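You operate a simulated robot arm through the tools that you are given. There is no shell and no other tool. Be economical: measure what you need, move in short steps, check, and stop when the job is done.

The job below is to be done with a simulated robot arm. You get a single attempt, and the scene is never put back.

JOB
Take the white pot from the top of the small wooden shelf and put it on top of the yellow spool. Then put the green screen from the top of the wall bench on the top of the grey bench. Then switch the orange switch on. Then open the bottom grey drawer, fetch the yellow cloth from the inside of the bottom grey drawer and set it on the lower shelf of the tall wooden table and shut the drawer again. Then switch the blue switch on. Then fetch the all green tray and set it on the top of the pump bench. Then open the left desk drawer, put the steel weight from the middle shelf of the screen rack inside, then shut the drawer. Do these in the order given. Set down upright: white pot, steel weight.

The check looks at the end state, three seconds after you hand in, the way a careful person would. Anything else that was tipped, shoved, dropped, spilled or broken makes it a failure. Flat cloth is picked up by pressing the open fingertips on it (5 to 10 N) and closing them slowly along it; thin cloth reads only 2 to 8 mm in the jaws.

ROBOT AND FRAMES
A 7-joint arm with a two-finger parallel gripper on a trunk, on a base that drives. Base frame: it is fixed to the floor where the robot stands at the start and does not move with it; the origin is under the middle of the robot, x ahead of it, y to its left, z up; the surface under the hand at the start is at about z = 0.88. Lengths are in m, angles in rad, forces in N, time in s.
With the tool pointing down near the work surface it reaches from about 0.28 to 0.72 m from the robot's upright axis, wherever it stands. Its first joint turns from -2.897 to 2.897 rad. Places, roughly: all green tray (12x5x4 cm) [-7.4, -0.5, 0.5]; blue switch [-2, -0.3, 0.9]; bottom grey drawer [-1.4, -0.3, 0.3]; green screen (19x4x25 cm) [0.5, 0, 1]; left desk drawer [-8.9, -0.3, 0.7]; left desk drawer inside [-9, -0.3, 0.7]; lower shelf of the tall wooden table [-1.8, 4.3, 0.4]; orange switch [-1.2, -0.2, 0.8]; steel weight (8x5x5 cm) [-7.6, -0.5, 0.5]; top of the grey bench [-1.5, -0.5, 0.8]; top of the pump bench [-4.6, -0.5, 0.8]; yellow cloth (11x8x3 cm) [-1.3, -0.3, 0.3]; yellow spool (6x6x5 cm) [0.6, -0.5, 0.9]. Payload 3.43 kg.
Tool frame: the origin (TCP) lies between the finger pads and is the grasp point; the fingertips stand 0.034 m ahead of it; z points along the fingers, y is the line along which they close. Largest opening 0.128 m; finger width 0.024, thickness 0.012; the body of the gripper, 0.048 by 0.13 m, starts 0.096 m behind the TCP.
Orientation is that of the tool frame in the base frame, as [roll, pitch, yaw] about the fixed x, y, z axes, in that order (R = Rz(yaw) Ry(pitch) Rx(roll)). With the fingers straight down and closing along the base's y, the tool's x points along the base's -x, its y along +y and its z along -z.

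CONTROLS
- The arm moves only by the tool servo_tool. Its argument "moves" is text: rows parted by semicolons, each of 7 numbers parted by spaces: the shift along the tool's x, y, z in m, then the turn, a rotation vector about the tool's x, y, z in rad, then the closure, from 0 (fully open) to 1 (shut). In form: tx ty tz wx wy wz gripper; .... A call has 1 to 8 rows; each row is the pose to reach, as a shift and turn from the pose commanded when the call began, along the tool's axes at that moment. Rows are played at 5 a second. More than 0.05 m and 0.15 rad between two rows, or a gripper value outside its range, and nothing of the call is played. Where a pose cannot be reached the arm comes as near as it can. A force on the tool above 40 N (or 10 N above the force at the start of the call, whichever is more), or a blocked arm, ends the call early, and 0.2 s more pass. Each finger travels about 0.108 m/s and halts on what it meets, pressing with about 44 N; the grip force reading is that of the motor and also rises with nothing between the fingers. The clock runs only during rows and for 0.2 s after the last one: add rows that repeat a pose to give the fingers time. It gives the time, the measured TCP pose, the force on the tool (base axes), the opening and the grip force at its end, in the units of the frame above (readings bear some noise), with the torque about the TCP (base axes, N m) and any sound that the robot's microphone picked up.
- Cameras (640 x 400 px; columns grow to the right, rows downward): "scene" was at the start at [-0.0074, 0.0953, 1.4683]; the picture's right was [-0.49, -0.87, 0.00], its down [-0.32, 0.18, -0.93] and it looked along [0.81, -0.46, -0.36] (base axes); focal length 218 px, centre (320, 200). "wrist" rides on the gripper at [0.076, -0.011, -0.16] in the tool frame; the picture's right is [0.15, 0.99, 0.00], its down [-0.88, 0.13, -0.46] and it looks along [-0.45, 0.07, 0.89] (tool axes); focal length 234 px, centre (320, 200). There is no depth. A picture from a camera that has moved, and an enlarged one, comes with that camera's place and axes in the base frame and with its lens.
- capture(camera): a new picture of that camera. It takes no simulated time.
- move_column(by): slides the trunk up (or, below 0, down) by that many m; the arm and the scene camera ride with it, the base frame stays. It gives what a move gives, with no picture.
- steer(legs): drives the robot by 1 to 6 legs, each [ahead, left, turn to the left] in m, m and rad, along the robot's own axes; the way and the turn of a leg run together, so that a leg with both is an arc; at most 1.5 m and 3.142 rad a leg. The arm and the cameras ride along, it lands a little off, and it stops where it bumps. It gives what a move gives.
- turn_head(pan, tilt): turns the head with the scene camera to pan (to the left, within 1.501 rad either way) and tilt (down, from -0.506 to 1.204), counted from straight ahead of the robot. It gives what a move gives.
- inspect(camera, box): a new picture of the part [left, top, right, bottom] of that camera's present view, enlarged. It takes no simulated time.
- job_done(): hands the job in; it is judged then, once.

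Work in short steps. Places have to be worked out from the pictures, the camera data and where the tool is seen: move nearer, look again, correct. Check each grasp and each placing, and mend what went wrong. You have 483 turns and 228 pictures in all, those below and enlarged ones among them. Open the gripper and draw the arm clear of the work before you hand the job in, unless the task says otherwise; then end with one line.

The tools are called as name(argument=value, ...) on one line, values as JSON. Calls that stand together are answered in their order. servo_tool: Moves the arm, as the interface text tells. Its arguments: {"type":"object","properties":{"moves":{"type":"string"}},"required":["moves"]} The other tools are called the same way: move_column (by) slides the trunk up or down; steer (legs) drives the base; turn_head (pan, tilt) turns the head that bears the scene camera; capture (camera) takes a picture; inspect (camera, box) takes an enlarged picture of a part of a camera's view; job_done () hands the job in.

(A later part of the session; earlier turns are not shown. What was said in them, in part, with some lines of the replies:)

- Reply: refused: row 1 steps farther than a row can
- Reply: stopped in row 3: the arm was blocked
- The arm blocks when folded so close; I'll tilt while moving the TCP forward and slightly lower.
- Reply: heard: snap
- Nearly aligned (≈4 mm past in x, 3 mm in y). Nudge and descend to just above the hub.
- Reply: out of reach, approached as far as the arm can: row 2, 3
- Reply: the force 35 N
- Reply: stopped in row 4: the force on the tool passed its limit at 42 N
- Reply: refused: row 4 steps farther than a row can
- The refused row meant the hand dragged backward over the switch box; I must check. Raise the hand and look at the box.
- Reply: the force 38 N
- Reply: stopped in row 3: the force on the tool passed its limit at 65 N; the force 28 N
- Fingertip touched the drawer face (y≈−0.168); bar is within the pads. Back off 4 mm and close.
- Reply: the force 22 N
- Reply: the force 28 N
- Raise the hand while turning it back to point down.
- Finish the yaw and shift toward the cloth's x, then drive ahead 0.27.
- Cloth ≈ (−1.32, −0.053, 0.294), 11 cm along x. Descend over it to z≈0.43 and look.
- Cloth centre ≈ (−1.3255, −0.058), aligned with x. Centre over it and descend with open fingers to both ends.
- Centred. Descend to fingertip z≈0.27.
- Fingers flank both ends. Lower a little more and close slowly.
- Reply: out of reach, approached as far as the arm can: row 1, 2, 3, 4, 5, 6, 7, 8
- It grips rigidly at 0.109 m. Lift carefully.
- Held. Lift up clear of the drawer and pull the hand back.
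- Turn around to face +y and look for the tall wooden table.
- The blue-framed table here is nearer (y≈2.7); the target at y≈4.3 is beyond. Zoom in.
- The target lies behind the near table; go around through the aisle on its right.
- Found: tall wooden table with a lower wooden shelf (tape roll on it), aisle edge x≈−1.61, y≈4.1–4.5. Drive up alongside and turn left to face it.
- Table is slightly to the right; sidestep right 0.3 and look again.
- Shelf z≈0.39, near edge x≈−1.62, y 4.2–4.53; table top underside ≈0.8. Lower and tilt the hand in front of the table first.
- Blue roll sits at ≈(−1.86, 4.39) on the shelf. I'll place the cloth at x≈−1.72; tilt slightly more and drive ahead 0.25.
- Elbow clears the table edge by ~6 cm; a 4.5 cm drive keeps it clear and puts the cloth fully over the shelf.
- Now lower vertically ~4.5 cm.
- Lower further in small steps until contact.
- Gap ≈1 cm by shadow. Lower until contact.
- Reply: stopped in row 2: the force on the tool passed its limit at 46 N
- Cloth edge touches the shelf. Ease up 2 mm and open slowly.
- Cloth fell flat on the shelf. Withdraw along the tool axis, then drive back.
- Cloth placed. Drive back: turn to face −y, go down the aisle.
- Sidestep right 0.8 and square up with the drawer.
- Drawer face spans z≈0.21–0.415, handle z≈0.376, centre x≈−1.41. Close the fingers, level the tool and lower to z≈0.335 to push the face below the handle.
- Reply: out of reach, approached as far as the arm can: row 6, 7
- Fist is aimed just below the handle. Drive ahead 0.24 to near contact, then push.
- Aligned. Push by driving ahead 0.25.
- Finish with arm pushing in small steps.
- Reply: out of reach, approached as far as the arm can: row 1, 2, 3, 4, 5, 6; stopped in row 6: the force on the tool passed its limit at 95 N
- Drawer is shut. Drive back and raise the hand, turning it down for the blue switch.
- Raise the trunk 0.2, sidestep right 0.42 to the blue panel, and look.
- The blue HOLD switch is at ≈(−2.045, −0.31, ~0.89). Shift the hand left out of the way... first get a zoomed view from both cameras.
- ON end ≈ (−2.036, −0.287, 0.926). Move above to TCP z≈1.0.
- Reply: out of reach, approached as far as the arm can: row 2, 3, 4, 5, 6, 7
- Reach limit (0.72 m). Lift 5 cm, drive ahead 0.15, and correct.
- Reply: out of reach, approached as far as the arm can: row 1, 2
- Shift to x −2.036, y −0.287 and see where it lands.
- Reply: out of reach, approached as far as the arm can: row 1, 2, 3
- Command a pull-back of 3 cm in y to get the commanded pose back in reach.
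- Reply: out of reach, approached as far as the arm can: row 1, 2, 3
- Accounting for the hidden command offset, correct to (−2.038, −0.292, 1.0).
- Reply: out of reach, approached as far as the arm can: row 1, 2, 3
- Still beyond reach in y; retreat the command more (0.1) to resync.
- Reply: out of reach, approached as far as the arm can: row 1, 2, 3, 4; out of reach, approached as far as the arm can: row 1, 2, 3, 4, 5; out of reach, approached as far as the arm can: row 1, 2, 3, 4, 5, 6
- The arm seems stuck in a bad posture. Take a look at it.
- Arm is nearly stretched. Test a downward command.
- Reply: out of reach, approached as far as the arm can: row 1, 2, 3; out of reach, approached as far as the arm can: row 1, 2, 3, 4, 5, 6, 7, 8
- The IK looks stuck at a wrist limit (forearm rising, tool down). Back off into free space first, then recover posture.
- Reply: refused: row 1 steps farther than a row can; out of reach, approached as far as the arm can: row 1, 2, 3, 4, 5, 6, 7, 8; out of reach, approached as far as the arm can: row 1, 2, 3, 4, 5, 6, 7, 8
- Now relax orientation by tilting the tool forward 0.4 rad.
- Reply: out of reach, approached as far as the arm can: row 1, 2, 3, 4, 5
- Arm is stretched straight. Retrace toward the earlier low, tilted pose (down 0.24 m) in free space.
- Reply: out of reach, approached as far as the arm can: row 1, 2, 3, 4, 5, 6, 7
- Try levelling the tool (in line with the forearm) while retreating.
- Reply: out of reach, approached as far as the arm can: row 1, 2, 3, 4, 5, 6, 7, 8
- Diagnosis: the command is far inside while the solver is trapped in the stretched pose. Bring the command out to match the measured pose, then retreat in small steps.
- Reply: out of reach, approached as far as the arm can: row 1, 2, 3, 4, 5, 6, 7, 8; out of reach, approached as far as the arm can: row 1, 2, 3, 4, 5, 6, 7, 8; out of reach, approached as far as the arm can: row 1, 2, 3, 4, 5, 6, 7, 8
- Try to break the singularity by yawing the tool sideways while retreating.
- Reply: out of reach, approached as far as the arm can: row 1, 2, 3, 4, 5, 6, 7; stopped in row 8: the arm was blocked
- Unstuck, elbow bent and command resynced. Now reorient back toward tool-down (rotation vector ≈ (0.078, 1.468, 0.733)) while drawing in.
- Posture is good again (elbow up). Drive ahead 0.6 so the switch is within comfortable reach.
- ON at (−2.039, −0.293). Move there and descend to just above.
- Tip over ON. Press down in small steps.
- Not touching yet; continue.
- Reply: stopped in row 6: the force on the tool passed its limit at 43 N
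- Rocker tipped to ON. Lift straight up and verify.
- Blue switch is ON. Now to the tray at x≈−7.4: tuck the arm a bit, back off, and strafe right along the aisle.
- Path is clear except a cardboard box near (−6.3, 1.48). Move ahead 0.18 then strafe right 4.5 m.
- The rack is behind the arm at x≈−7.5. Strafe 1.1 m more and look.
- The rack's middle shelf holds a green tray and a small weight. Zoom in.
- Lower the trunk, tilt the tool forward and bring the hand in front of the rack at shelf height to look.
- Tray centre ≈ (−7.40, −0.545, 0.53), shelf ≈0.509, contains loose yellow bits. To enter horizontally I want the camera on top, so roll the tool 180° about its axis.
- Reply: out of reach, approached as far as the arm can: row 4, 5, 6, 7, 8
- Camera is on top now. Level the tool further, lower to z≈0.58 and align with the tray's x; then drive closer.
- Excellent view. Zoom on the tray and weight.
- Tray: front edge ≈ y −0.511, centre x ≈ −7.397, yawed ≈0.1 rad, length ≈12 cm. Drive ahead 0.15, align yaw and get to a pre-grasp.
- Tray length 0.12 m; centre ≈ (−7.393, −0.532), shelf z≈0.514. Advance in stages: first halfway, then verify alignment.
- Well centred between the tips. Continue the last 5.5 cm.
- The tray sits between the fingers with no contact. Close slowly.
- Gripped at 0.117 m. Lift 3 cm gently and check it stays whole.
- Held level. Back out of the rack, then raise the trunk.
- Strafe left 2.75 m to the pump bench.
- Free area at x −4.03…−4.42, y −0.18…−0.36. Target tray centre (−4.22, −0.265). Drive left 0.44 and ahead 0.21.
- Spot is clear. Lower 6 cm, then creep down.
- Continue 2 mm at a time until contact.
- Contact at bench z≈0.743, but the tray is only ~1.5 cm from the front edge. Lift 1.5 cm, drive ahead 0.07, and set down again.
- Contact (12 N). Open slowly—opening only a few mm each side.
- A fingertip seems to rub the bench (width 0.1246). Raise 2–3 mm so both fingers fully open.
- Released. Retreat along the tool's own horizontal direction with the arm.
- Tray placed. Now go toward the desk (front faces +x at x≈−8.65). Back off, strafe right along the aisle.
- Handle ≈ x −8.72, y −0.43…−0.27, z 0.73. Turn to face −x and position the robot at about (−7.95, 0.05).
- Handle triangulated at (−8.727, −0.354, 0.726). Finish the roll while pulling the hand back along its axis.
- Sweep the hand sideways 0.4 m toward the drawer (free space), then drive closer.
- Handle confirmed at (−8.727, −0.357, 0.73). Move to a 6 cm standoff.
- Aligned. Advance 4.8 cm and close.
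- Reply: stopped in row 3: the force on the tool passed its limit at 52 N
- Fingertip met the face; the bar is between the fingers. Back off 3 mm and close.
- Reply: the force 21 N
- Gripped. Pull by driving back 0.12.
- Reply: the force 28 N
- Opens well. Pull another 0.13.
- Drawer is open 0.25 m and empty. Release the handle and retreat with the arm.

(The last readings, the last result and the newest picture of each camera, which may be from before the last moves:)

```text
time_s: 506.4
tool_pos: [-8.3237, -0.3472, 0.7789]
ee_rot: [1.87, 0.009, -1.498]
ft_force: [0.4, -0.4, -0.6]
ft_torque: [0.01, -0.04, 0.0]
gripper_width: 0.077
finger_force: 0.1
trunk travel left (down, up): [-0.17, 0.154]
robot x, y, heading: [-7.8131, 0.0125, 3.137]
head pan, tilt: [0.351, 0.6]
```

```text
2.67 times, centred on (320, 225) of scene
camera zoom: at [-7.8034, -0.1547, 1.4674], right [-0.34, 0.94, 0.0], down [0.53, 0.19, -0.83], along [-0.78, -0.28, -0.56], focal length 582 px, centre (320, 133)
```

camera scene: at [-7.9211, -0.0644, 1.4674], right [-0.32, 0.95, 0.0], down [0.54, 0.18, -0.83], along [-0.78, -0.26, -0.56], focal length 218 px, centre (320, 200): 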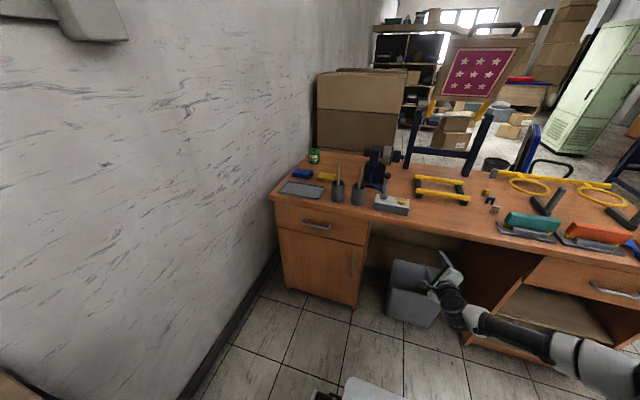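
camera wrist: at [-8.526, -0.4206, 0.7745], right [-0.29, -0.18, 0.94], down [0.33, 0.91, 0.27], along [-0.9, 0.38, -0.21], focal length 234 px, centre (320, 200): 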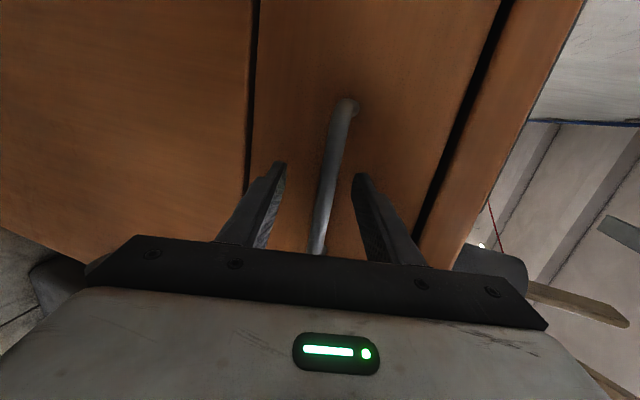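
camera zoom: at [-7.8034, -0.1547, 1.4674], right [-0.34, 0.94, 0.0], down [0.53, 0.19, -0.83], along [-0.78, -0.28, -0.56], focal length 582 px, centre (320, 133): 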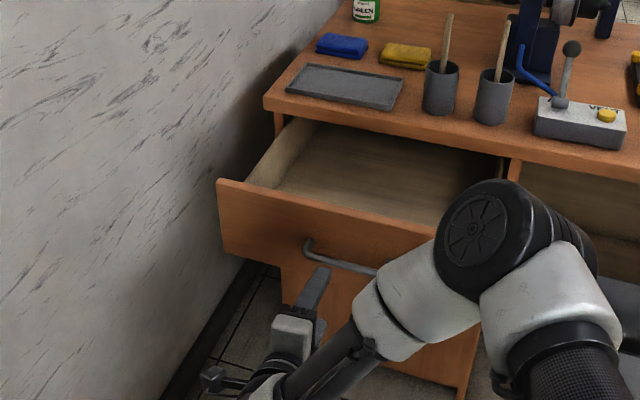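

Strafe right into the open, then turn left to face −y, and re-centre and roll the hand.

steer(legs=[[0, -0.7, 0], [0, 0, 1.57]])

servo_tool(moves="-0.04 0 0 0 0 0 0.2; -0.08 0 0 0 0 0 0; -0.12 0 0 0 0 0 0; -0.16 0 0 0 0 0 0; -0.2 0 0 0 0 0 0; -0.24 0 0 0 0 0 0; -0.28 0 0 0 0 0 0; -0.32 0 0 0 0 0 0")

servo_tool(moves="0 0 0 0 0 0.15 0; 0 0 0 0 0 0.3 0; 0 0 0 0 0 0.45 0; 0 0 0 0 0 0.6 0; 0 0 0 0 0 0.75 0; 0 0 0 0 0 0.9 0; 0 0 0 0 0 1.05 0; 0 0 0 0 0 1.2 0")

servo_tool(moves="0 0 0 0 0 0.15 0; 0 0 0 0 0 0.3 0; 0 0 0 0 0 0.37 0; 0 0 0 0 0 0.37 0")

```text
time_s: 517.8
tool_pos: [-7.4266, 0.2282, 0.7776]
ee_rot: [1.872, 0.008, 0.101]
ft_force: [0.4, 0.2, 0.5]
ft_torque: [0.0, -0.01, -0.02]
gripper_width: 0.077
finger_force: 0.2
trunk travel left (down, up): [-0.17, 0.154]
robot x, y, heading: [-7.8044, 0.7243, -1.554]
head pan, tilt: [0.351, 0.6]
```

```text
time_s: 519.6
tool_pos: [-7.7447, 0.1949, 0.7816]
ee_rot: [1.873, 0.008, 0.103]
ft_force: [0.5, 0.4, 0.0]
ft_torque: [0.0, 0.01, -0.05]
gripper_width: 0.128
finger_force: 0.1
trunk travel left (down, up): [-0.17, 0.154]
robot x, y, heading: [-7.8057, 0.7309, -1.546]
head pan, tilt: [0.351, 0.6]
```

```text
time_s: 521.4
tool_pos: [-7.7449, 0.1942, 0.7798]
ee_rot: [2.276, -1.093, -0.55]
ft_force: [0.5, 0.0, 0.0]
ft_torque: [0.05, -0.01, 0.01]
gripper_width: 0.1276
finger_force: 0.0
trunk travel left (down, up): [-0.17, 0.154]
robot x, y, heading: [-7.8032, 0.7276, -1.543]
head pan, tilt: [0.351, 0.6]
```

```text
time_s: 522.4
tool_pos: [-7.7454, 0.1934, 0.7801]
ee_rot: [3.121, -1.27, -1.45]
ft_force: [0.4, 0.1, -0.2]
ft_torque: [-0.01, -0.02, 0.02]
gripper_width: 0.1281
finger_force: 0.0
trunk travel left (down, up): [-0.17, 0.154]
robot x, y, heading: [-7.8064, 0.7291, -1.552]
head pan, tilt: [0.351, 0.6]
```

Lower the trunk, align x with the weight, and drive toward the rack.

move_column(by=-0.17)

steer(legs=[[0, 0.14, -0.02], [0.36, 0, 0]])

servo_tool(moves="0 0 0 0 -0.1 0 0; 0 0 0 0 -0.2 0 0; 0 0 0 0 -0.3 0 0; 0 0 0 0 -0.4 0 0; 0 0 0 0 -0.4 0 0")

capture(camera="wrist")

```text
time_s: 524.3
tool_pos: [-7.7453, 0.1937, 0.6102]
ee_rot: [3.117, -1.268, -1.447]
ft_force: [0.0, -0.3, -0.1]
ft_torque: [0.0, 0.01, -0.02]
gripper_width: 0.1278
finger_force: 0.0
trunk travel left (down, up): [0.0, 0.324]
robot x, y, heading: [-7.8044, 0.73, -1.545]
head pan, tilt: [0.351, 0.6]
```

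```text
time_s: 528.2
tool_pos: [-7.614, -0.1644, 0.6104]
ee_rot: [3.117, -1.269, -1.465]
ft_force: [0.0, -0.4, 0.4]
ft_torque: [-0.02, 0.0, -0.02]
gripper_width: 0.1279
finger_force: 0.0
trunk travel left (down, up): [0.0, 0.324]
robot x, y, heading: [-7.6613, 0.369, -1.568]
head pan, tilt: [0.351, 0.6]
```

```text
time_s: 529.4
tool_pos: [-7.6129, -0.1653, 0.6103]
ee_rot: [3.129, -0.868, -1.481]
ft_force: [-0.7, 0.7, -0.3]
ft_torque: [-0.01, 0.01, -0.01]
gripper_width: 0.1281
finger_force: 0.1
trunk travel left (down, up): [0.0, 0.324]
robot x, y, heading: [-7.662, 0.3711, -1.572]
head pan, tilt: [0.351, 0.6]
```

```text
43 pictures are left
camera wrist: at [-7.6073, -0.0932, 0.7699], right [-0.98, -0.17, 0.12], down [-0.21, 0.9, -0.38], along [-0.04, -0.39, -0.92], focal length 234 px, centre (320, 200)
```

wrist: 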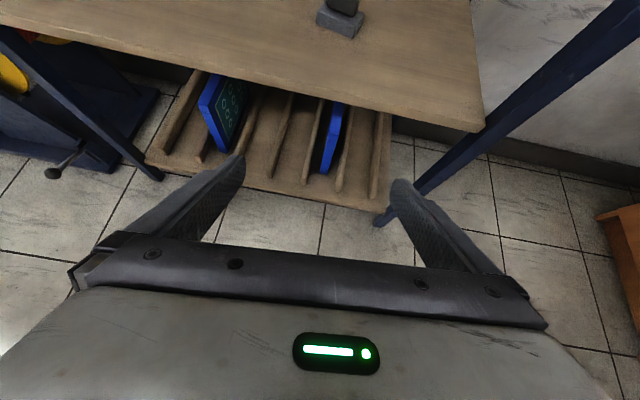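

Drive ahead 0.17 and look again.

steer(legs=[[0.17, 0, 0]])

capture(camera="wrist")

inspect(camera="wrist", box=[260, 50, 440, 170])

capture(camera="scene")

```text
time_s: 530.9
tool_pos: [-7.6115, -0.3319, 0.6099]
ee_rot: [3.131, -0.869, -1.478]
ft_force: [0.7, 0.7, 0.1]
ft_torque: [0.04, 0.01, 0.02]
gripper_width: 0.1279
finger_force: 0.1
trunk travel left (down, up): [0.0, 0.324]
robot x, y, heading: [-7.6573, 0.2007, -1.569]
head pan, tilt: [0.351, 0.6]
```

```text
42 pictures are left
camera wrist: at [-7.6053, -0.2603, 0.7698], right [-0.98, -0.18, 0.12], down [-0.21, 0.9, -0.38], along [-0.04, -0.39, -0.92], focal length 234 px, centre (320, 200)
```

wrist: 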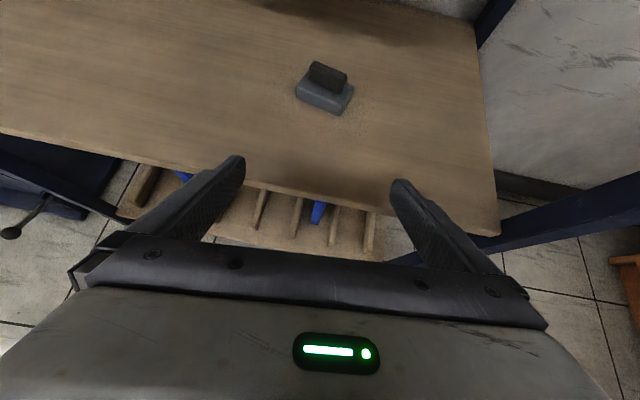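

```text
3.33 times, centred on (350, 110) of wrist
camera zoom: at [-7.6053, -0.2603, 0.7698], right [-0.98, -0.18, 0.12], down [-0.21, 0.9, -0.38], along [-0.04, -0.39, -0.92], focal length 781 px, centre (220, 500)
```

zoom: 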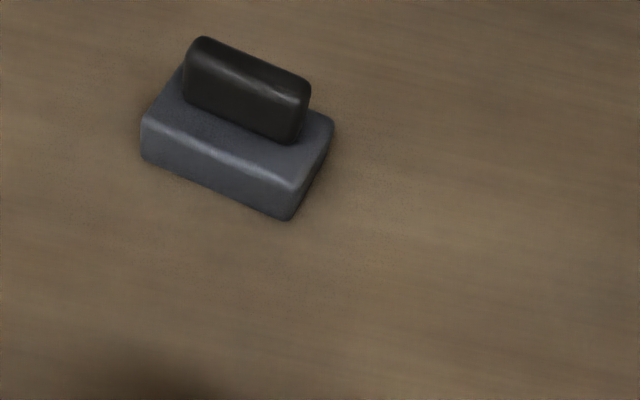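

```text
40 pictures are left
camera scene: at [-7.4894, 0.2129, 1.2974], right [-0.94, -0.35, 0.0], down [-0.2, 0.53, -0.83], along [0.29, -0.77, -0.56], focal length 218 px, centre (320, 200)
```

scene: 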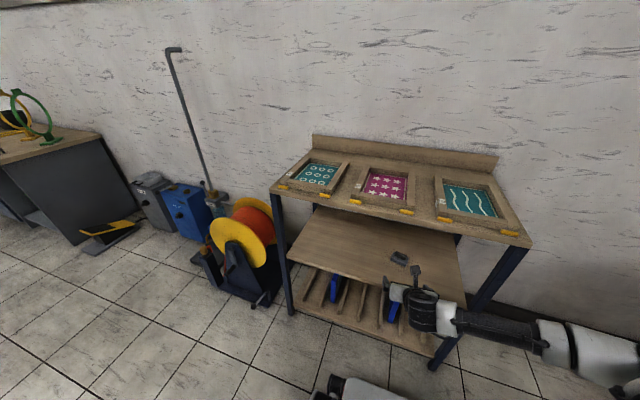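

Weight centre ≈ (−7.594, −0.532), its length turned ≈ −0.21 rad from x. Yaw the tool to match and go to a standoff.

servo_tool(moves="0.016 -0.006 0.027 -0.058 0 0.049 0; 0.0326 -0.0115 0.054 -0.1157 0 0.0978 0; 0.049 -0.0173 0.081 -0.1735 0 0.1466 0; 0.0652 -0.0231 0.1081 -0.2314 0 0.1955 0; 0.0652 -0.0231 0.1081 -0.2314 0 0.1955 0")

capture(camera="wrist")

inspect(camera="wrist", box=[230, 90, 410, 210])

```text
time_s: 532.0
tool_pos: [-7.5805, -0.4558, 0.5904]
ee_rot: [3.131, -0.871, -1.784]
ft_force: [-0.4, -0.6, 0.3]
ft_torque: [0.0, 0.0, -0.01]
gripper_width: 0.1278
finger_force: 0.0
trunk travel left (down, up): [0.0, 0.324]
robot x, y, heading: [-7.6635, 0.202, -1.565]
head pan, tilt: [0.351, 0.6]
```

```text
39 pictures are left
camera wrist: at [-7.5525, -0.3877, 0.7504], right [-0.99, 0.12, 0.12], down [0.07, 0.92, -0.38], along [-0.16, -0.36, -0.92], focal length 234 px, centre (320, 200)
```

wrist: 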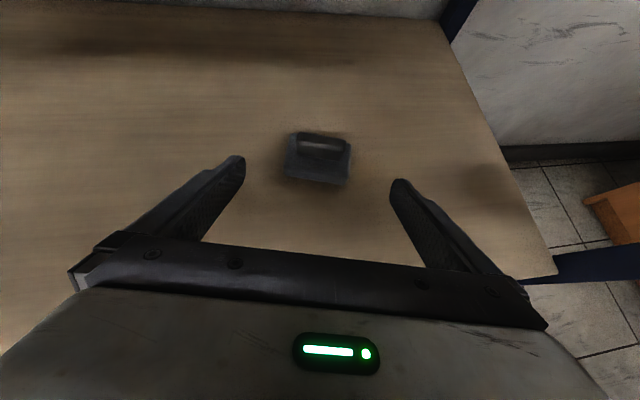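

```text
3.33 times, centred on (320, 150) of wrist
camera zoom: at [-7.5525, -0.3877, 0.7504], right [-0.99, 0.12, 0.12], down [0.07, 0.92, -0.38], along [-0.16, -0.36, -0.92], focal length 781 px, centre (320, 367)
```

zoom: 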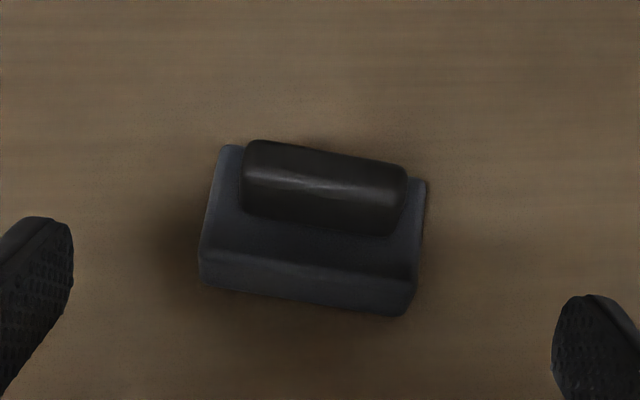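

Perfectly lined up laterally. Advance and descend to straddle the weight.

servo_tool(moves="0.005 0 0.02 0 0 0 0; 0.01 0 0.042 0 0 0 0; 0.015 0 0.063 0 0 0 0; 0.0196 0 0.0813 0 0 0 0; 0.0196 0 0.0813 0 0 0 0")

capture(camera="wrist")

```text
time_s: 533.2
tool_pos: [-7.5962, -0.5277, 0.552]
ee_rot: [3.131, -0.87, -1.783]
ft_force: [-0.6, 0.4, 0.1]
ft_torque: [0.01, 0.0, -0.03]
gripper_width: 0.1278
finger_force: 0.0
trunk travel left (down, up): [0.0, 0.324]
robot x, y, heading: [-7.6634, 0.2063, -1.564]
head pan, tilt: [0.351, 0.6]
```

```text
37 pictures are left
camera wrist: at [-7.5676, -0.4609, 0.7124], right [-0.99, 0.12, 0.12], down [0.07, 0.92, -0.38], along [-0.16, -0.36, -0.92], focal length 234 px, centre (320, 200)
```

wrist: 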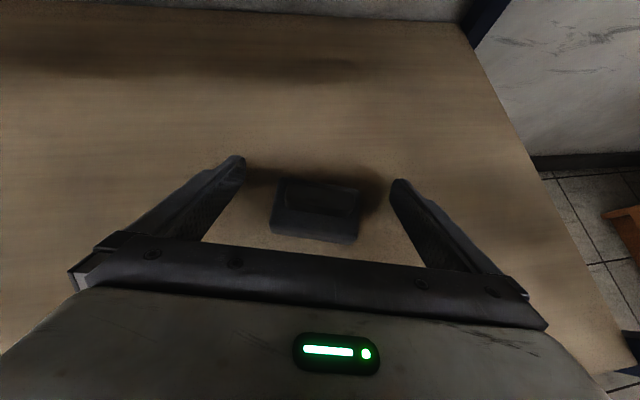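

Straddled. Close slowly.

servo_tool(moves="0 0 0 0 0 0 0.15; 0 0 0 0 0 0 0.3; 0 0 0 0 0 0 0.4; 0 0 0 0 0 0 0.5; 0 0 0 0 0 0 0.6; 0 0 0 0 0 0 0.7; 0 0 0 0 0 0 0.7")

inspect(camera="wrist", box=[200, 130, 440, 270])

```text
time_s: 534.9
tool_pos: [-7.5963, -0.5277, 0.5533]
ee_rot: [3.129, -0.871, -1.781]
ft_force: [-0.2, 0.2, -0.3]
ft_torque: [0.05, 0.19, -0.08]
gripper_width: 0.0696
finger_force: 43.8
trunk travel left (down, up): [0.0, 0.324]
robot x, y, heading: [-7.6608, 0.2052, -1.564]
head pan, tilt: [0.351, 0.6]
```

```text
2.67 times, centred on (320, 200) of wrist
camera zoom: at [-7.5676, -0.4607, 0.7127], right [-0.99, 0.12, 0.12], down [0.07, 0.92, -0.38], along [-0.16, -0.37, -0.92], focal length 624 px, centre (320, 200)
```

zoom: 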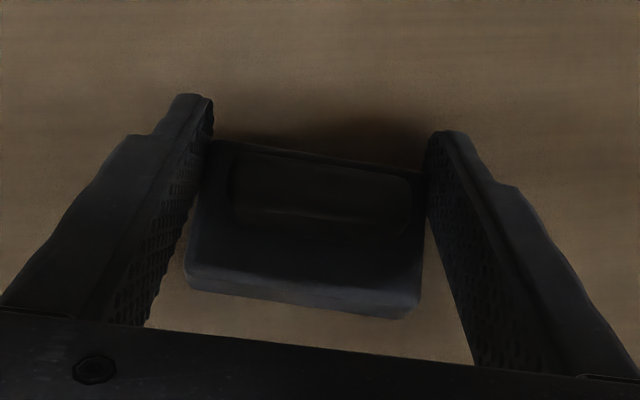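

Gripped at 0.070 m. Lift 3 cm and check force.

servo_tool(moves="0.008 0 -0.0065 0 0 0 0.75; 0.0155 0 -0.013 0 0 0 0.75; 0.023 0 -0.0193 0 0 0 0.75; 0.023 0 -0.0193 0 0 0 0.75")

inspect(camera="wrist", box=[200, 130, 440, 270])

```text
time_s: 535.9
tool_pos: [-7.5945, -0.5261, 0.5823]
ee_rot: [3.129, -0.87, -1.782]
ft_force: [-0.4, -0.5, -5.1]
ft_torque: [-0.05, 0.01, -0.01]
gripper_width: 0.0693
finger_force: 44.6
trunk travel left (down, up): [0.0, 0.324]
robot x, y, heading: [-7.6612, 0.2039, -1.564]
head pan, tilt: [0.351, 0.6]
```

```text
2.67 times, centred on (320, 200) of wrist
camera zoom: at [-7.5664, -0.4602, 0.7426], right [-0.99, 0.12, 0.12], down [0.07, 0.92, -0.38], along [-0.16, -0.36, -0.92], focal length 624 px, centre (320, 200)
```

zoom: 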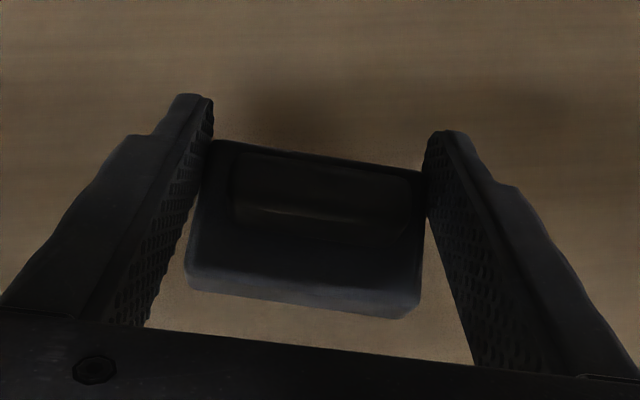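

Held firmly (≈0.5 kg). Back out, raise the trunk, turn to face the desk.

steer(legs=[[-0.5, 0, 0]])

move_column(by=0.32)

steer(legs=[[0, 0, -1.575]])

```text
time_s: 538.8
tool_pos: [-7.5981, -0.0319, 0.5832]
ee_rot: [3.129, -0.872, -1.781]
ft_force: [0.8, 0.9, -4.4]
ft_torque: [-0.02, 0.05, -0.01]
gripper_width: 0.0693
finger_force: 44.1
trunk travel left (down, up): [0.0, 0.324]
robot x, y, heading: [-7.6602, 0.6974, -1.559]
head pan, tilt: [0.351, 0.6]
```

```text
time_s: 542.0
tool_pos: [-7.5977, -0.0329, 0.9025]
ee_rot: [3.13, -0.871, -1.781]
ft_force: [-0.1, -0.3, -4.6]
ft_torque: [-0.03, 0.01, -0.02]
gripper_width: 0.0696
finger_force: 43.9
trunk travel left (down, up): [-0.32, 0.004]
robot x, y, heading: [-7.6634, 0.6985, -1.561]
head pan, tilt: [0.351, 0.6]
```

```text
time_s: 546.4
tool_pos: [-8.3972, 0.6549, 0.9031]
ee_rot: [3.128, -0.872, 2.902]
ft_force: [-0.4, -0.3, -3.2]
ft_torque: [0.01, 0.0, 0.0]
gripper_width: 0.0696
finger_force: 44.0
trunk travel left (down, up): [-0.32, 0.004]
robot x, y, heading: [-7.6633, 0.7017, 3.116]
head pan, tilt: [0.351, 0.6]
```

Retract and sweep the hand left and up (in open space), squaring its yaw with the drawer.

servo_tool(moves="-0.0107 -0.0282 -0.0299 0.023 0 -0.0193 0.75; -0.0213 -0.0564 -0.0598 0.046 0 -0.0387 0.75; -0.032 -0.0846 -0.0898 0.0689 0 -0.058 0.75; -0.0427 -0.1128 -0.1197 0.0918 0 -0.0773 0.75; -0.0533 -0.141 -0.1496 0.1148 0 -0.0966 0.75; -0.064 -0.1692 -0.1796 0.1377 0 -0.116 0.75; -0.0746 -0.1973 -0.2095 0.1607 0 -0.1353 0.75; -0.0853 -0.2255 -0.2394 0.1836 0 -0.1546 0.75")

steer(legs=[[0, 0.35, 0.02]])

turn_head(pan=0.4, tilt=0.6)

capture(camera="scene")

```text
time_s: 548.1
tool_pos: [-8.2224, 0.3753, 0.9898]
ee_rot: [3.128, -0.869, -3.14]
ft_force: [-0.3, 0.2, -4.3]
ft_torque: [0.01, 0.04, 0.03]
gripper_width: 0.0694
finger_force: 44.2
trunk travel left (down, up): [-0.32, 0.004]
robot x, y, heading: [-7.667, 0.6958, 3.116]
head pan, tilt: [0.351, 0.6]
```

```text
time_s: 552.1
tool_pos: [-8.2204, 0.0125, 0.9888]
ee_rot: [3.132, -0.868, -3.119]
ft_force: [0.0, -0.4, -4.9]
ft_torque: [0.02, 0.05, -0.01]
gripper_width: 0.0696
finger_force: 43.9
trunk travel left (down, up): [-0.32, 0.004]
robot x, y, heading: [-7.671, 0.3444, 3.14]
head pan, tilt: [0.351, 0.6]
```

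```text
time_s: 552.7
tool_pos: [-8.2206, 0.0129, 0.9887]
ee_rot: [3.13, -0.868, -3.118]
ft_force: [0.1, -0.1, -5.1]
ft_torque: [0.0, 0.02, 0.01]
gripper_width: 0.0697
finger_force: 44.2
trunk travel left (down, up): [-0.32, 0.004]
robot x, y, heading: [-7.6663, 0.3531, 3.139]
head pan, tilt: [0.4, 0.6]
```

```text
34 pictures are left
camera scene: at [-7.659, 0.1754, 1.6173], right [-0.39, 0.92, 0.0], down [0.52, 0.22, -0.82], along [-0.76, -0.32, -0.57], focal length 218 px, centre (320, 200)
```

scene: 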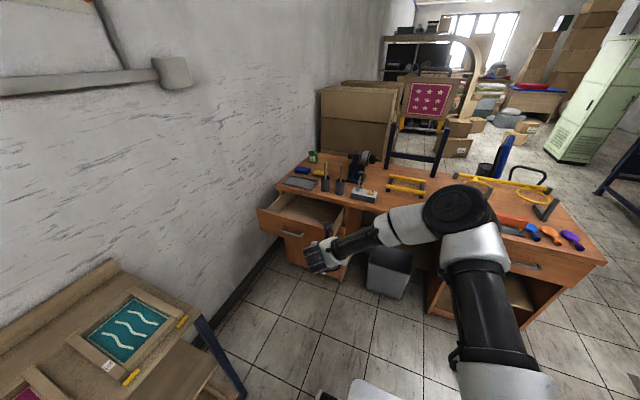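

Drive ahead 0.42, then left 0.35 to bring the weight over the open drawer.

steer(legs=[[0.41, 0, 0], [0, 0.34, 0]])

capture(camera="wrist")

inspect(camera="scene", box=[200, 150, 440, 330])

```text
time_s: 558.7
tool_pos: [-8.6242, -0.3283, 0.9886]
ee_rot: [3.13, -0.868, -3.114]
ft_force: [-0.2, -0.3, -4.8]
ft_torque: [0.02, 0.02, 0.01]
gripper_width: 0.0696
finger_force: 44.3
trunk travel left (down, up): [-0.32, 0.004]
robot x, y, heading: [-8.0749, 0.0136, -3.132]
head pan, tilt: [0.4, 0.6]
```

```text
33 pictures are left
camera wrist: at [-8.5512, -0.3415, 1.1485], right [-0.11, 0.99, 0.12], down [0.91, 0.15, -0.38], along [-0.39, 0.07, -0.92], focal length 234 px, centre (320, 200)
```

wrist: 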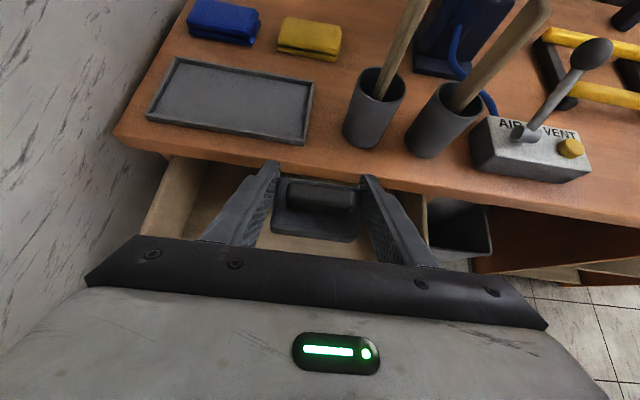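

```text
2.22 times, centred on (320, 240) of scene
camera zoom: at [-8.0643, -0.1624, 1.6173], right [-0.39, 0.92, 0.0], down [0.52, 0.22, -0.82], along [-0.76, -0.32, -0.57], focal length 485 px, centre (320, 111)
```

zoom: 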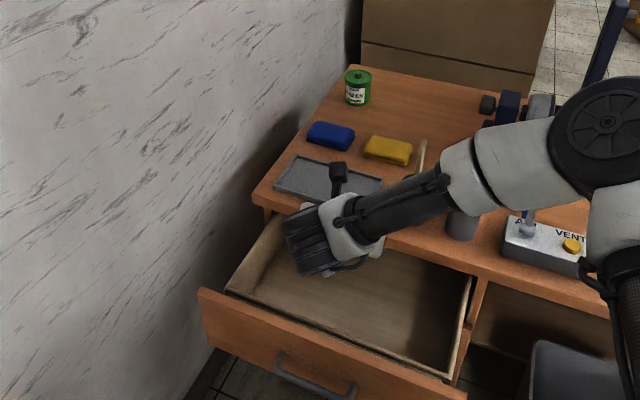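

Desk edge at x≈−8.726; weight is over the drawer opening. Move 3 cm forward and descend to TCP z≈0.80.

servo_tool(moves="-0.005 0 0.04 0 0 0 0.75; -0.036 0 0.066 0 0 0 0.75; -0.066 0 0.092 0 0 0 0.75; -0.096 0 0.119 0 0 0 0.75; -0.125 0 0.145 0 0 0 0.75; -0.125 0 0.145 0 0 0 0.75")

capture(camera="wrist")

inspect(camera="scene", box=[240, 190, 420, 320])

```text
time_s: 560.1
tool_pos: [-8.6544, -0.3258, 0.7974]
ee_rot: [3.132, -0.867, -3.114]
ft_force: [0.1, 0.2, -4.3]
ft_torque: [0.0, 0.02, 0.0]
gripper_width: 0.0696
finger_force: 44.3
trunk travel left (down, up): [-0.32, 0.004]
robot x, y, heading: [-8.0773, 0.0109, -3.138]
head pan, tilt: [0.4, 0.6]
```

```text
31 pictures are left
camera wrist: at [-8.5812, -0.3399, 0.9567], right [-0.11, 0.99, 0.12], down [0.91, 0.15, -0.38], along [-0.39, 0.07, -0.92], focal length 234 px, centre (320, 200)
```

wrist: 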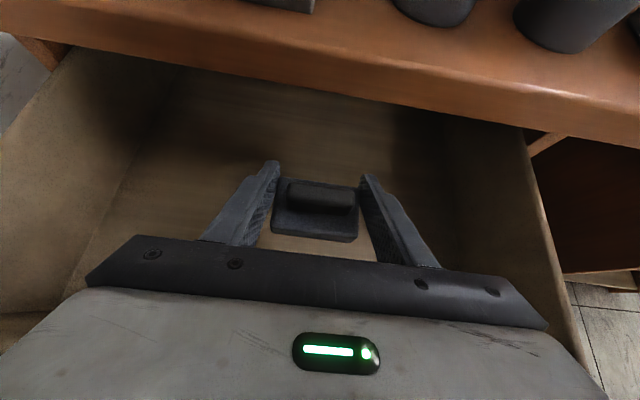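

```text
3.08 times, centred on (330, 255) of scene
camera zoom: at [-8.0644, -0.1624, 1.6174], right [-0.39, 0.92, 0.0], down [0.52, 0.22, -0.82], along [-0.76, -0.32, -0.57], focal length 671 px, centre (289, 31)
```

zoom: 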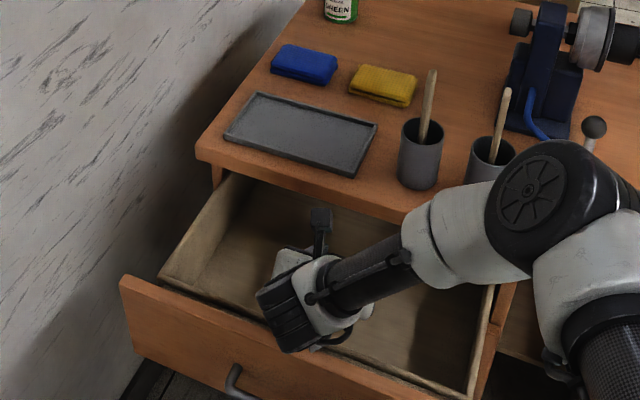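

Descend 4 cm more, then creep.

servo_tool(moves="-0.0115 0 0.0097 0 0 0 0.75; -0.023 0 0.0194 0 0 0 0.75; -0.0305 0 0.0258 0 0 0 0.75; -0.0305 0 0.0258 0 0 0 0.75")

capture(camera="wrist")

inspect(camera="scene", box=[240, 190, 420, 320])

```text
time_s: 561.1
tool_pos: [-8.654, -0.3287, 0.7593]
ee_rot: [3.13, -0.867, -3.113]
ft_force: [1.0, -0.1, -4.7]
ft_torque: [-0.01, 0.02, -0.03]
gripper_width: 0.0695
finger_force: 43.9
trunk travel left (down, up): [-0.32, 0.004]
robot x, y, heading: [-8.0719, 0.0117, -3.131]
head pan, tilt: [0.4, 0.6]
```

```text
29 pictures are left
camera wrist: at [-8.5806, -0.3406, 0.9192], right [-0.11, 0.99, 0.12], down [0.91, 0.15, -0.38], along [-0.39, 0.07, -0.92], focal length 234 px, centre (320, 200)
```

wrist: 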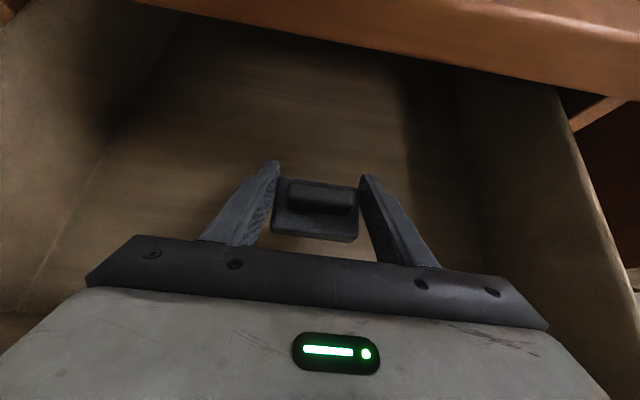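

```text
3.08 times, centred on (330, 255) of scene
camera zoom: at [-8.0643, -0.1623, 1.6173], right [-0.39, 0.92, 0.0], down [0.52, 0.22, -0.82], along [-0.76, -0.32, -0.57], focal length 671 px, centre (289, 31)
```

zoom: 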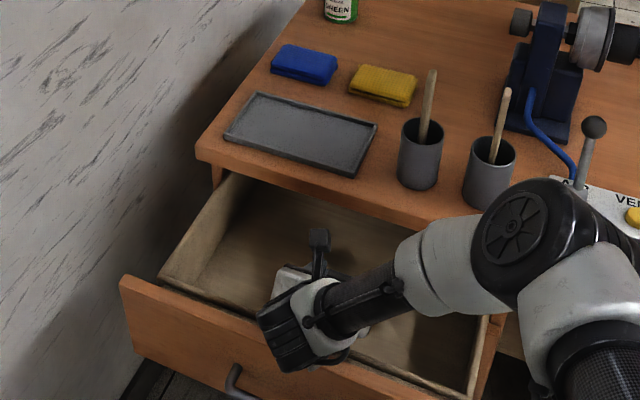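

Drawer floor ≈0.69. Nudge forward 1.5 cm and lower further.

servo_tool(moves="0.0097 0 0.0114 0 0 0 0.75; 0.0035 0 0.0165 0 0 0 0.75; -0.003 0 0.0222 0 0 0 0.75; -0.0056 0 0.0243 0 0 0 0.75; -0.0056 0 0.0243 0 0 0 0.75")

servo_tool(moves="-0.0023 0 0.0019 0 0 0 0.75; -0.0046 0 0.0039 0 0 0 0.75; -0.0046 0 0.0039 0 0 0 0.75")

```text
time_s: 562.3
tool_pos: [-8.6691, -0.3277, 0.7405]
ee_rot: [3.133, -0.867, -3.112]
ft_force: [0.0, 0.0, -4.7]
ft_torque: [0.03, 0.01, -0.01]
gripper_width: 0.0696
finger_force: 44.0
trunk travel left (down, up): [-0.32, 0.004]
robot x, y, heading: [-8.0726, 0.012, -3.136]
head pan, tilt: [0.4, 0.6]
```

```text
time_s: 563.1
tool_pos: [-8.6695, -0.3291, 0.733]
ee_rot: [3.129, -0.866, -3.112]
ft_force: [-0.2, 0.2, -4.9]
ft_torque: [-0.02, 0.02, 0.02]
gripper_width: 0.0695
finger_force: 43.8
trunk travel left (down, up): [-0.32, 0.004]
robot x, y, heading: [-8.074, 0.0093, -3.137]
head pan, tilt: [0.4, 0.6]
```

servo_tool(moves="-0.0023 0 0.0019 0 0 0 0.75; -0.0046 0 0.0039 0 0 0 0.75; -0.0046 0 0.0039 0 0 0 0.75")

inspect(camera="wrist", box=[200, 130, 440, 270])

inspect(camera="scene", box=[270, 220, 390, 310])

```text
time_s: 563.9
tool_pos: [-8.6697, -0.3281, 0.7277]
ee_rot: [3.132, -0.867, -3.113]
ft_force: [-0.4, 0.1, -4.4]
ft_torque: [-0.02, 0.03, -0.01]
gripper_width: 0.0694
finger_force: 44.2
trunk travel left (down, up): [-0.32, 0.004]
robot x, y, heading: [-8.073, 0.0096, -3.142]
head pan, tilt: [0.4, 0.6]
```

```text
2.67 times, centred on (320, 200) of wrist
camera zoom: at [-8.5959, -0.3404, 0.8874], right [-0.11, 0.99, 0.12], down [0.91, 0.15, -0.38], along [-0.39, 0.07, -0.92], focal length 624 px, centre (320, 200)
```

zoom: 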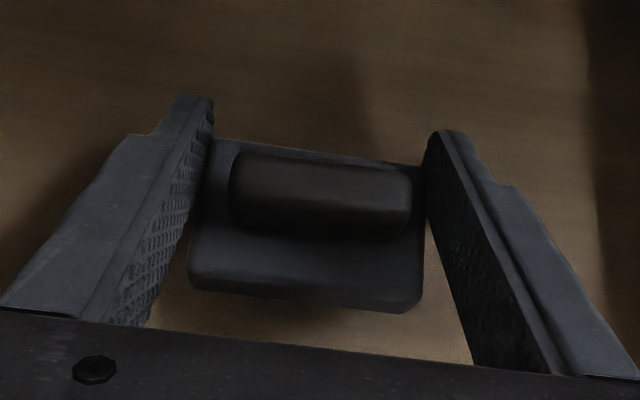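

```text
4.44 times, centred on (330, 265) of scene
camera zoom: at [-8.0643, -0.1623, 1.6173], right [-0.39, 0.92, 0.0], down [0.52, 0.22, -0.82], along [-0.76, -0.32, -0.57], focal length 969 px, centre (276, -89)
```

zoom: 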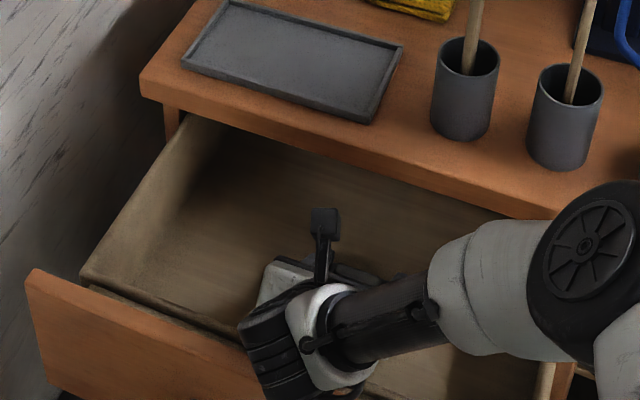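

Move 2 cm further forward for wrist clearance above the front panel, then continue down.

servo_tool(moves="0.0065 0 0.0077 0 0 0 0.75; 0.0129 0 0.0153 0 0 0 0.75; 0.0106 0 0.0172 0 0 0 0.75; 0.0083 0 0.0192 0 0 0 0.75; 0.0083 0 0.0192 0 0 0 0.75")

servo_tool(moves="-0.0015 0 0.0013 0 0 0 0.75; -0.003 0 0.0026 0 0 0 0.75; -0.003 0 0.0026 0 0 0 0.75")

```text
time_s: 565.1
tool_pos: [-8.688, -0.3271, 0.7221]
ee_rot: [3.131, -0.868, -3.114]
ft_force: [0.1, -0.6, -3.3]
ft_torque: [0.0, 0.02, -0.02]
gripper_width: 0.0695
finger_force: 44.0
trunk travel left (down, up): [-0.32, 0.004]
robot x, y, heading: [-8.0737, 0.012, -3.138]
head pan, tilt: [0.4, 0.6]
```

```text
time_s: 565.9
tool_pos: [-8.6877, -0.3288, 0.7168]
ee_rot: [3.129, -0.866, -3.113]
ft_force: [-0.6, -0.4, -4.8]
ft_torque: [-0.01, 0.02, 0.02]
gripper_width: 0.0694
finger_force: 44.2
trunk travel left (down, up): [-0.32, 0.004]
robot x, y, heading: [-8.0733, 0.0093, -3.134]
head pan, tilt: [0.4, 0.6]
```

servo_tool(moves="-0.0015 0 0.0013 0 0 0 0.75; -0.003 0 0.0026 0 0 0 0.75; -0.003 0 0.0026 0 0 0 0.75")

servo_tool(moves="-0.0015 0 0.0013 0 0 0 0.75; -0.003 0 0.0026 0 0 0 0.75; -0.003 0 0.0026 0 0 0 0.75")

inspect(camera="wrist", box=[160, 100, 480, 300])

```text
time_s: 566.7
tool_pos: [-8.6892, -0.3293, 0.7142]
ee_rot: [3.13, -0.869, -3.114]
ft_force: [-0.4, -0.2, -4.8]
ft_torque: [-0.01, 0.02, -0.01]
gripper_width: 0.0695
finger_force: 43.7
trunk travel left (down, up): [-0.32, 0.004]
robot x, y, heading: [-8.0745, 0.0102, -3.135]
head pan, tilt: [0.4, 0.6]
```

```text
time_s: 567.5
tool_pos: [-8.6903, -0.3288, 0.7092]
ee_rot: [3.131, -0.868, -3.116]
ft_force: [0.2, -0.1, 2.0]
ft_torque: [-0.12, -0.14, 0.0]
gripper_width: 0.0693
finger_force: 44.1
trunk travel left (down, up): [-0.32, 0.004]
robot x, y, heading: [-8.0718, 0.0134, -3.138]
head pan, tilt: [0.4, 0.6]
```

```text
2.00 times, centred on (320, 200) of wrist
camera zoom: at [-8.6159, -0.341, 0.8702], right [-0.11, 0.99, 0.12], down [0.91, 0.15, -0.38], along [-0.39, 0.07, -0.92], focal length 468 px, centre (320, 200)
```

zoom: 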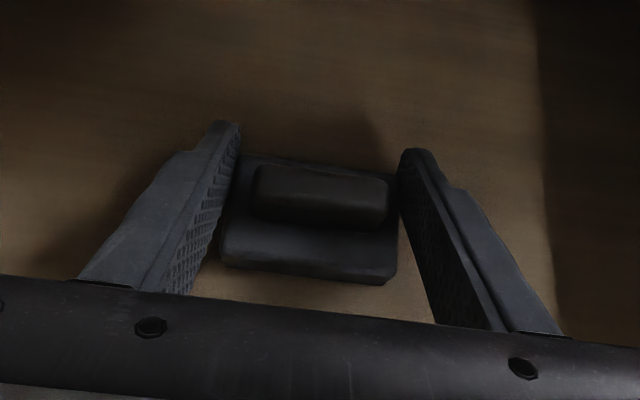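

Contact reached (+2 N vs −4.8 N). Open the fingers slowly.

servo_tool(moves="0 0 0 0 0 0 0.42; 0 0 0 0 0 0 0.36; 0 0 0 0 0 0 0.28; 0 0 0 0 0 0 0.22; 0 0 0 0 0 0 0.22")

inspect(camera="wrist", box=[160, 100, 480, 300])

```text
time_s: 568.7
tool_pos: [-8.6882, -0.3279, 0.7102]
ee_rot: [3.13, -0.869, -3.114]
ft_force: [-0.5, 0.4, -0.1]
ft_torque: [-0.02, 0.0, 0.01]
gripper_width: 0.0996
finger_force: 0.0
trunk travel left (down, up): [-0.32, 0.004]
robot x, y, heading: [-8.0783, 0.014, -3.134]
head pan, tilt: [0.4, 0.6]
```

```text
2.00 times, centred on (320, 200) of wrist
camera zoom: at [-8.6157, -0.341, 0.8697], right [-0.11, 0.99, 0.12], down [0.91, 0.15, -0.38], along [-0.39, 0.07, -0.92], focal length 468 px, centre (320, 200)
```

zoom: 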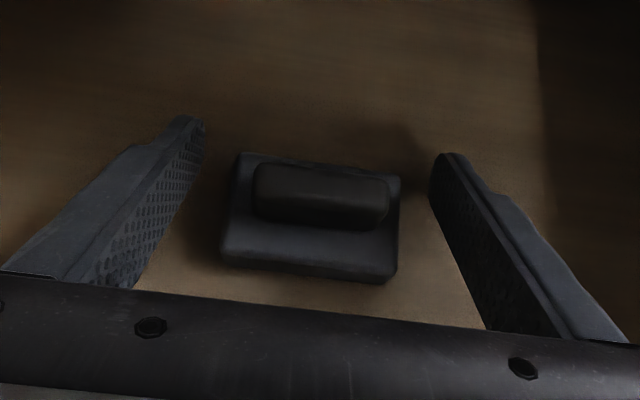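

Weight stands upright in the drawer. Lift straight up, then back away.

servo_tool(moves="0.03 0 -0.026 0 0 0 0.22; 0.063 0 -0.053 0 0 0 0.22; 0.095 0 -0.08 0 0 0 0.22; 0.128 0 -0.108 0 0 0 0.22; 0.16 0 -0.135 0 0 0 0.4; 0.16 0 -0.135 0 0 0 0.7; 0.16 0 -0.135 0 0 0 1; 0.16 0 -0.135 0 0 0 1")

steer(legs=[[-0.22, 0, 0]])

inspect(camera="scene", box=[220, 170, 420, 310])

```text
time_s: 570.5
tool_pos: [-8.6886, -0.3284, 0.9188]
ee_rot: [3.13, -0.87, -3.113]
ft_force: [1.1, -0.6, 0.2]
ft_torque: [-0.01, -0.01, -0.03]
gripper_width: 0.0
finger_force: 33.1
trunk travel left (down, up): [-0.32, 0.004]
robot x, y, heading: [-8.0706, 0.0134, -3.135]
head pan, tilt: [0.4, 0.6]
```

```text
time_s: 572.1
tool_pos: [-8.4709, -0.3276, 0.919]
ee_rot: [3.131, -0.869, -3.114]
ft_force: [-0.1, -0.1, 0.7]
ft_torque: [-0.01, -0.02, 0.02]
gripper_width: 0.0001
finger_force: 32.8
trunk travel left (down, up): [-0.32, 0.004]
robot x, y, heading: [-7.8549, 0.014, -3.137]
head pan, tilt: [0.4, 0.6]
```

```text
2.86 times, centred on (320, 240) of scene
camera zoom: at [-7.8452, -0.1609, 1.6174], right [-0.39, 0.92, 0.0], down [0.52, 0.22, -0.83], along [-0.76, -0.33, -0.56], focal length 623 px, centre (320, 86)
```

zoom: 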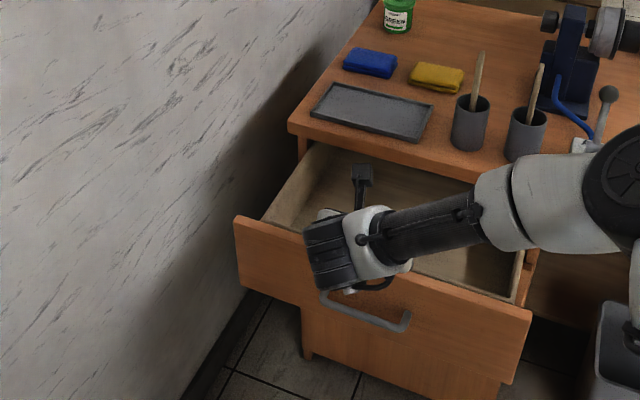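

Retract the arm 13 cm with the fist closed while levelling it, then lower to z≈0.785 to push the face above the handle.

servo_tool(moves="-0.02 0 -0.024 0 0.08 0 1; -0.04 0 -0.048 0 0.16 0 1; -0.062 0 -0.072 0 0.24 0 1; -0.084 0 -0.099 0 0.32 0 1; -0.084 0 -0.099 0 0.38 0 1; -0.084 0 -0.099 0 0.38 0 1")

```text
time_s: 573.5
tool_pos: [-8.3417, -0.3252, 0.9188]
ee_rot: [3.12, -1.248, -3.103]
ft_force: [0.6, -0.4, 0.0]
ft_torque: [0.01, -0.02, 0.0]
gripper_width: 0.0001
finger_force: 33.1
trunk travel left (down, up): [-0.32, 0.004]
robot x, y, heading: [-7.8549, 0.014, -3.134]
head pan, tilt: [0.4, 0.6]
```

move_column(by=-0.128)

capture(camera="wrist")

inspect(camera="scene", box=[220, 170, 420, 310])

```text
time_s: 575.1
tool_pos: [-8.3423, -0.325, 0.7903]
ee_rot: [3.121, -1.248, -3.102]
ft_force: [-0.9, 0.5, 0.2]
ft_torque: [0.0, -0.01, 0.01]
gripper_width: 0.0002
finger_force: 32.7
trunk travel left (down, up): [-0.192, 0.132]
robot x, y, heading: [-7.8602, 0.0114, -3.14]
head pan, tilt: [0.4, 0.6]
```

```text
22 pictures are left
camera wrist: at [-8.2137, -0.3365, 0.9121], right [-0.07, 0.99, 0.15], down [0.71, 0.15, -0.69], along [-0.7, 0.06, -0.71], focal length 234 px, centre (320, 200)
```

wrist: 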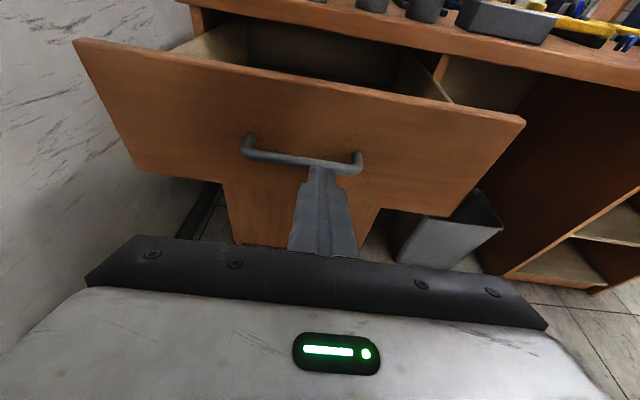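

```text
2.86 times, centred on (320, 240) of scene
camera zoom: at [-7.8454, -0.1609, 1.4895], right [-0.39, 0.92, 0.0], down [0.52, 0.22, -0.83], along [-0.76, -0.33, -0.56], focal length 623 px, centre (320, 86)
```

zoom: 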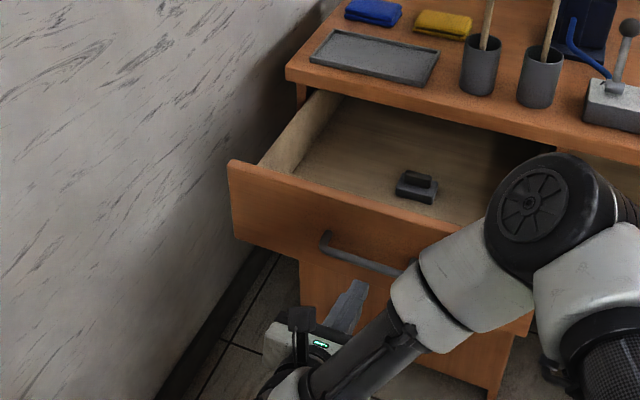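

Weight is visible upright inside; fist is aimed between handle and panel top. Push by driving ahead.

steer(legs=[[0.16, 0, 0], [0.16, 0, 0]])

capture(camera="wrist")

```text
time_s: 577.6
tool_pos: [-8.663, -0.3248, 0.7914]
ee_rot: [3.118, -1.25, -3.104]
ft_force: [0.0, -1.0, 0.5]
ft_torque: [-0.01, -0.02, -0.03]
gripper_width: 0.0004
finger_force: 32.9
trunk travel left (down, up): [-0.192, 0.132]
robot x, y, heading: [-8.1762, 0.0079, -3.141]
head pan, tilt: [0.4, 0.6]
```

```text
20 pictures are left
camera wrist: at [-8.5352, -0.3369, 0.912], right [-0.06, 0.99, 0.15], down [0.71, 0.15, -0.69], along [-0.7, 0.06, -0.71], focal length 234 px, centre (320, 200)
```

wrist: 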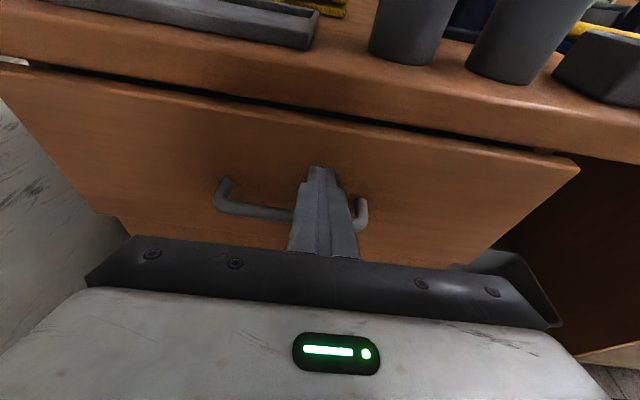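

Almost shut; finish with the arm.

servo_tool(moves="0.0038 0 0.0114 0 0 0 1; 0.0076 0 0.0228 0 0 0 1; 0.0104 0 0.0313 0 0 0 1; 0.0123 0 0.037 0 0 0 1; 0.0139 0 0.0418 0 0 0 1; 0.0139 0 0.0418 0 0 0 1")

capture(camera="wrist")

```text
time_s: 578.6
tool_pos: [-8.6971, -0.3266, 0.7896]
ee_rot: [3.115, -1.241, -3.093]
ft_force: [9.6, 1.5, 4.0]
ft_torque: [0.01, 0.13, -0.1]
gripper_width: 0.0
finger_force: 33.1
trunk travel left (down, up): [-0.192, 0.132]
robot x, y, heading: [-8.1753, 0.012, -3.134]
head pan, tilt: [0.4, 0.6]
stopped in row 5: the force on the tool passed its limit at 47 N (the readings are from after the stop); the commanded pose is now the measured one
```

```text
19 pictures are left
camera wrist: at [-8.5694, -0.3381, 0.9112], right [-0.07, 0.99, 0.15], down [0.71, 0.15, -0.68], along [-0.7, 0.06, -0.71], focal length 234 px, centre (320, 200)
```

wrist: 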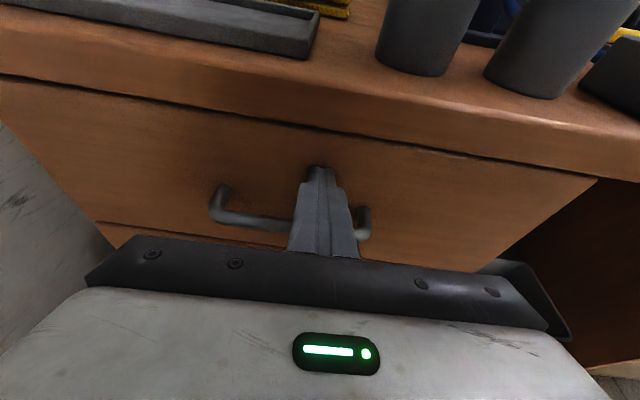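

Drawer is shut (hard stop). Drive back, open the gripper, and verify.

steer(legs=[[-0.25, 0, 0], [0, -0.4, 0]])

servo_tool(moves="0 0 -0.03 0 0 0 0.6; 0 0 -0.06 0 0 0 0.2; 0 0 -0.08 0 0 0 0; 0 0 -0.08 0 0 0 0")

capture(camera="scene")

```text
time_s: 584.4
tool_pos: [-8.453, 0.0668, 0.7897]
ee_rot: [3.115, -1.241, -3.095]
ft_force: [0.4, 0.2, -0.4]
ft_torque: [0.0, -0.02, -0.01]
gripper_width: 0.0
finger_force: 32.9
trunk travel left (down, up): [-0.192, 0.132]
robot x, y, heading: [-7.9329, 0.4043, -3.135]
head pan, tilt: [0.4, 0.6]
```

```text
time_s: 585.4
tool_pos: [-8.3774, 0.0711, 0.8162]
ee_rot: [3.114, -1.241, -3.093]
ft_force: [-0.7, -0.5, -0.5]
ft_torque: [-0.02, -0.01, -0.02]
gripper_width: 0.128
finger_force: 0.0
trunk travel left (down, up): [-0.192, 0.132]
robot x, y, heading: [-7.9345, 0.407, -3.141]
head pan, tilt: [0.4, 0.6]
```

```text
18 pictures are left
camera scene: at [-7.9212, 0.2317, 1.4894], right [-0.39, 0.92, 0.0], down [0.52, 0.22, -0.83], along [-0.76, -0.32, -0.56], focal length 218 px, centre (320, 200)
```

scene: 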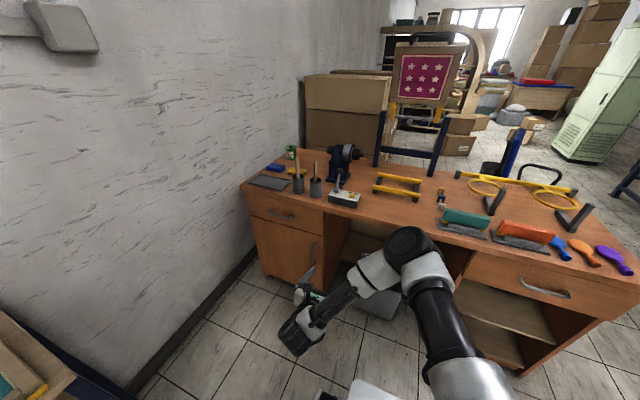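

Everything is in place: the drawer is shut, the gripper is open and the arm is clear. I'm handing the job in.

job_done()

```text
The job is handed in.
```

All seven steps were done in the order given, and the job is handed in; an unexplained "snap" sounded while I lifted the white pot off its shelf, with nothing visibly broken, and the orange switch was briefly knocked off and switched back on.
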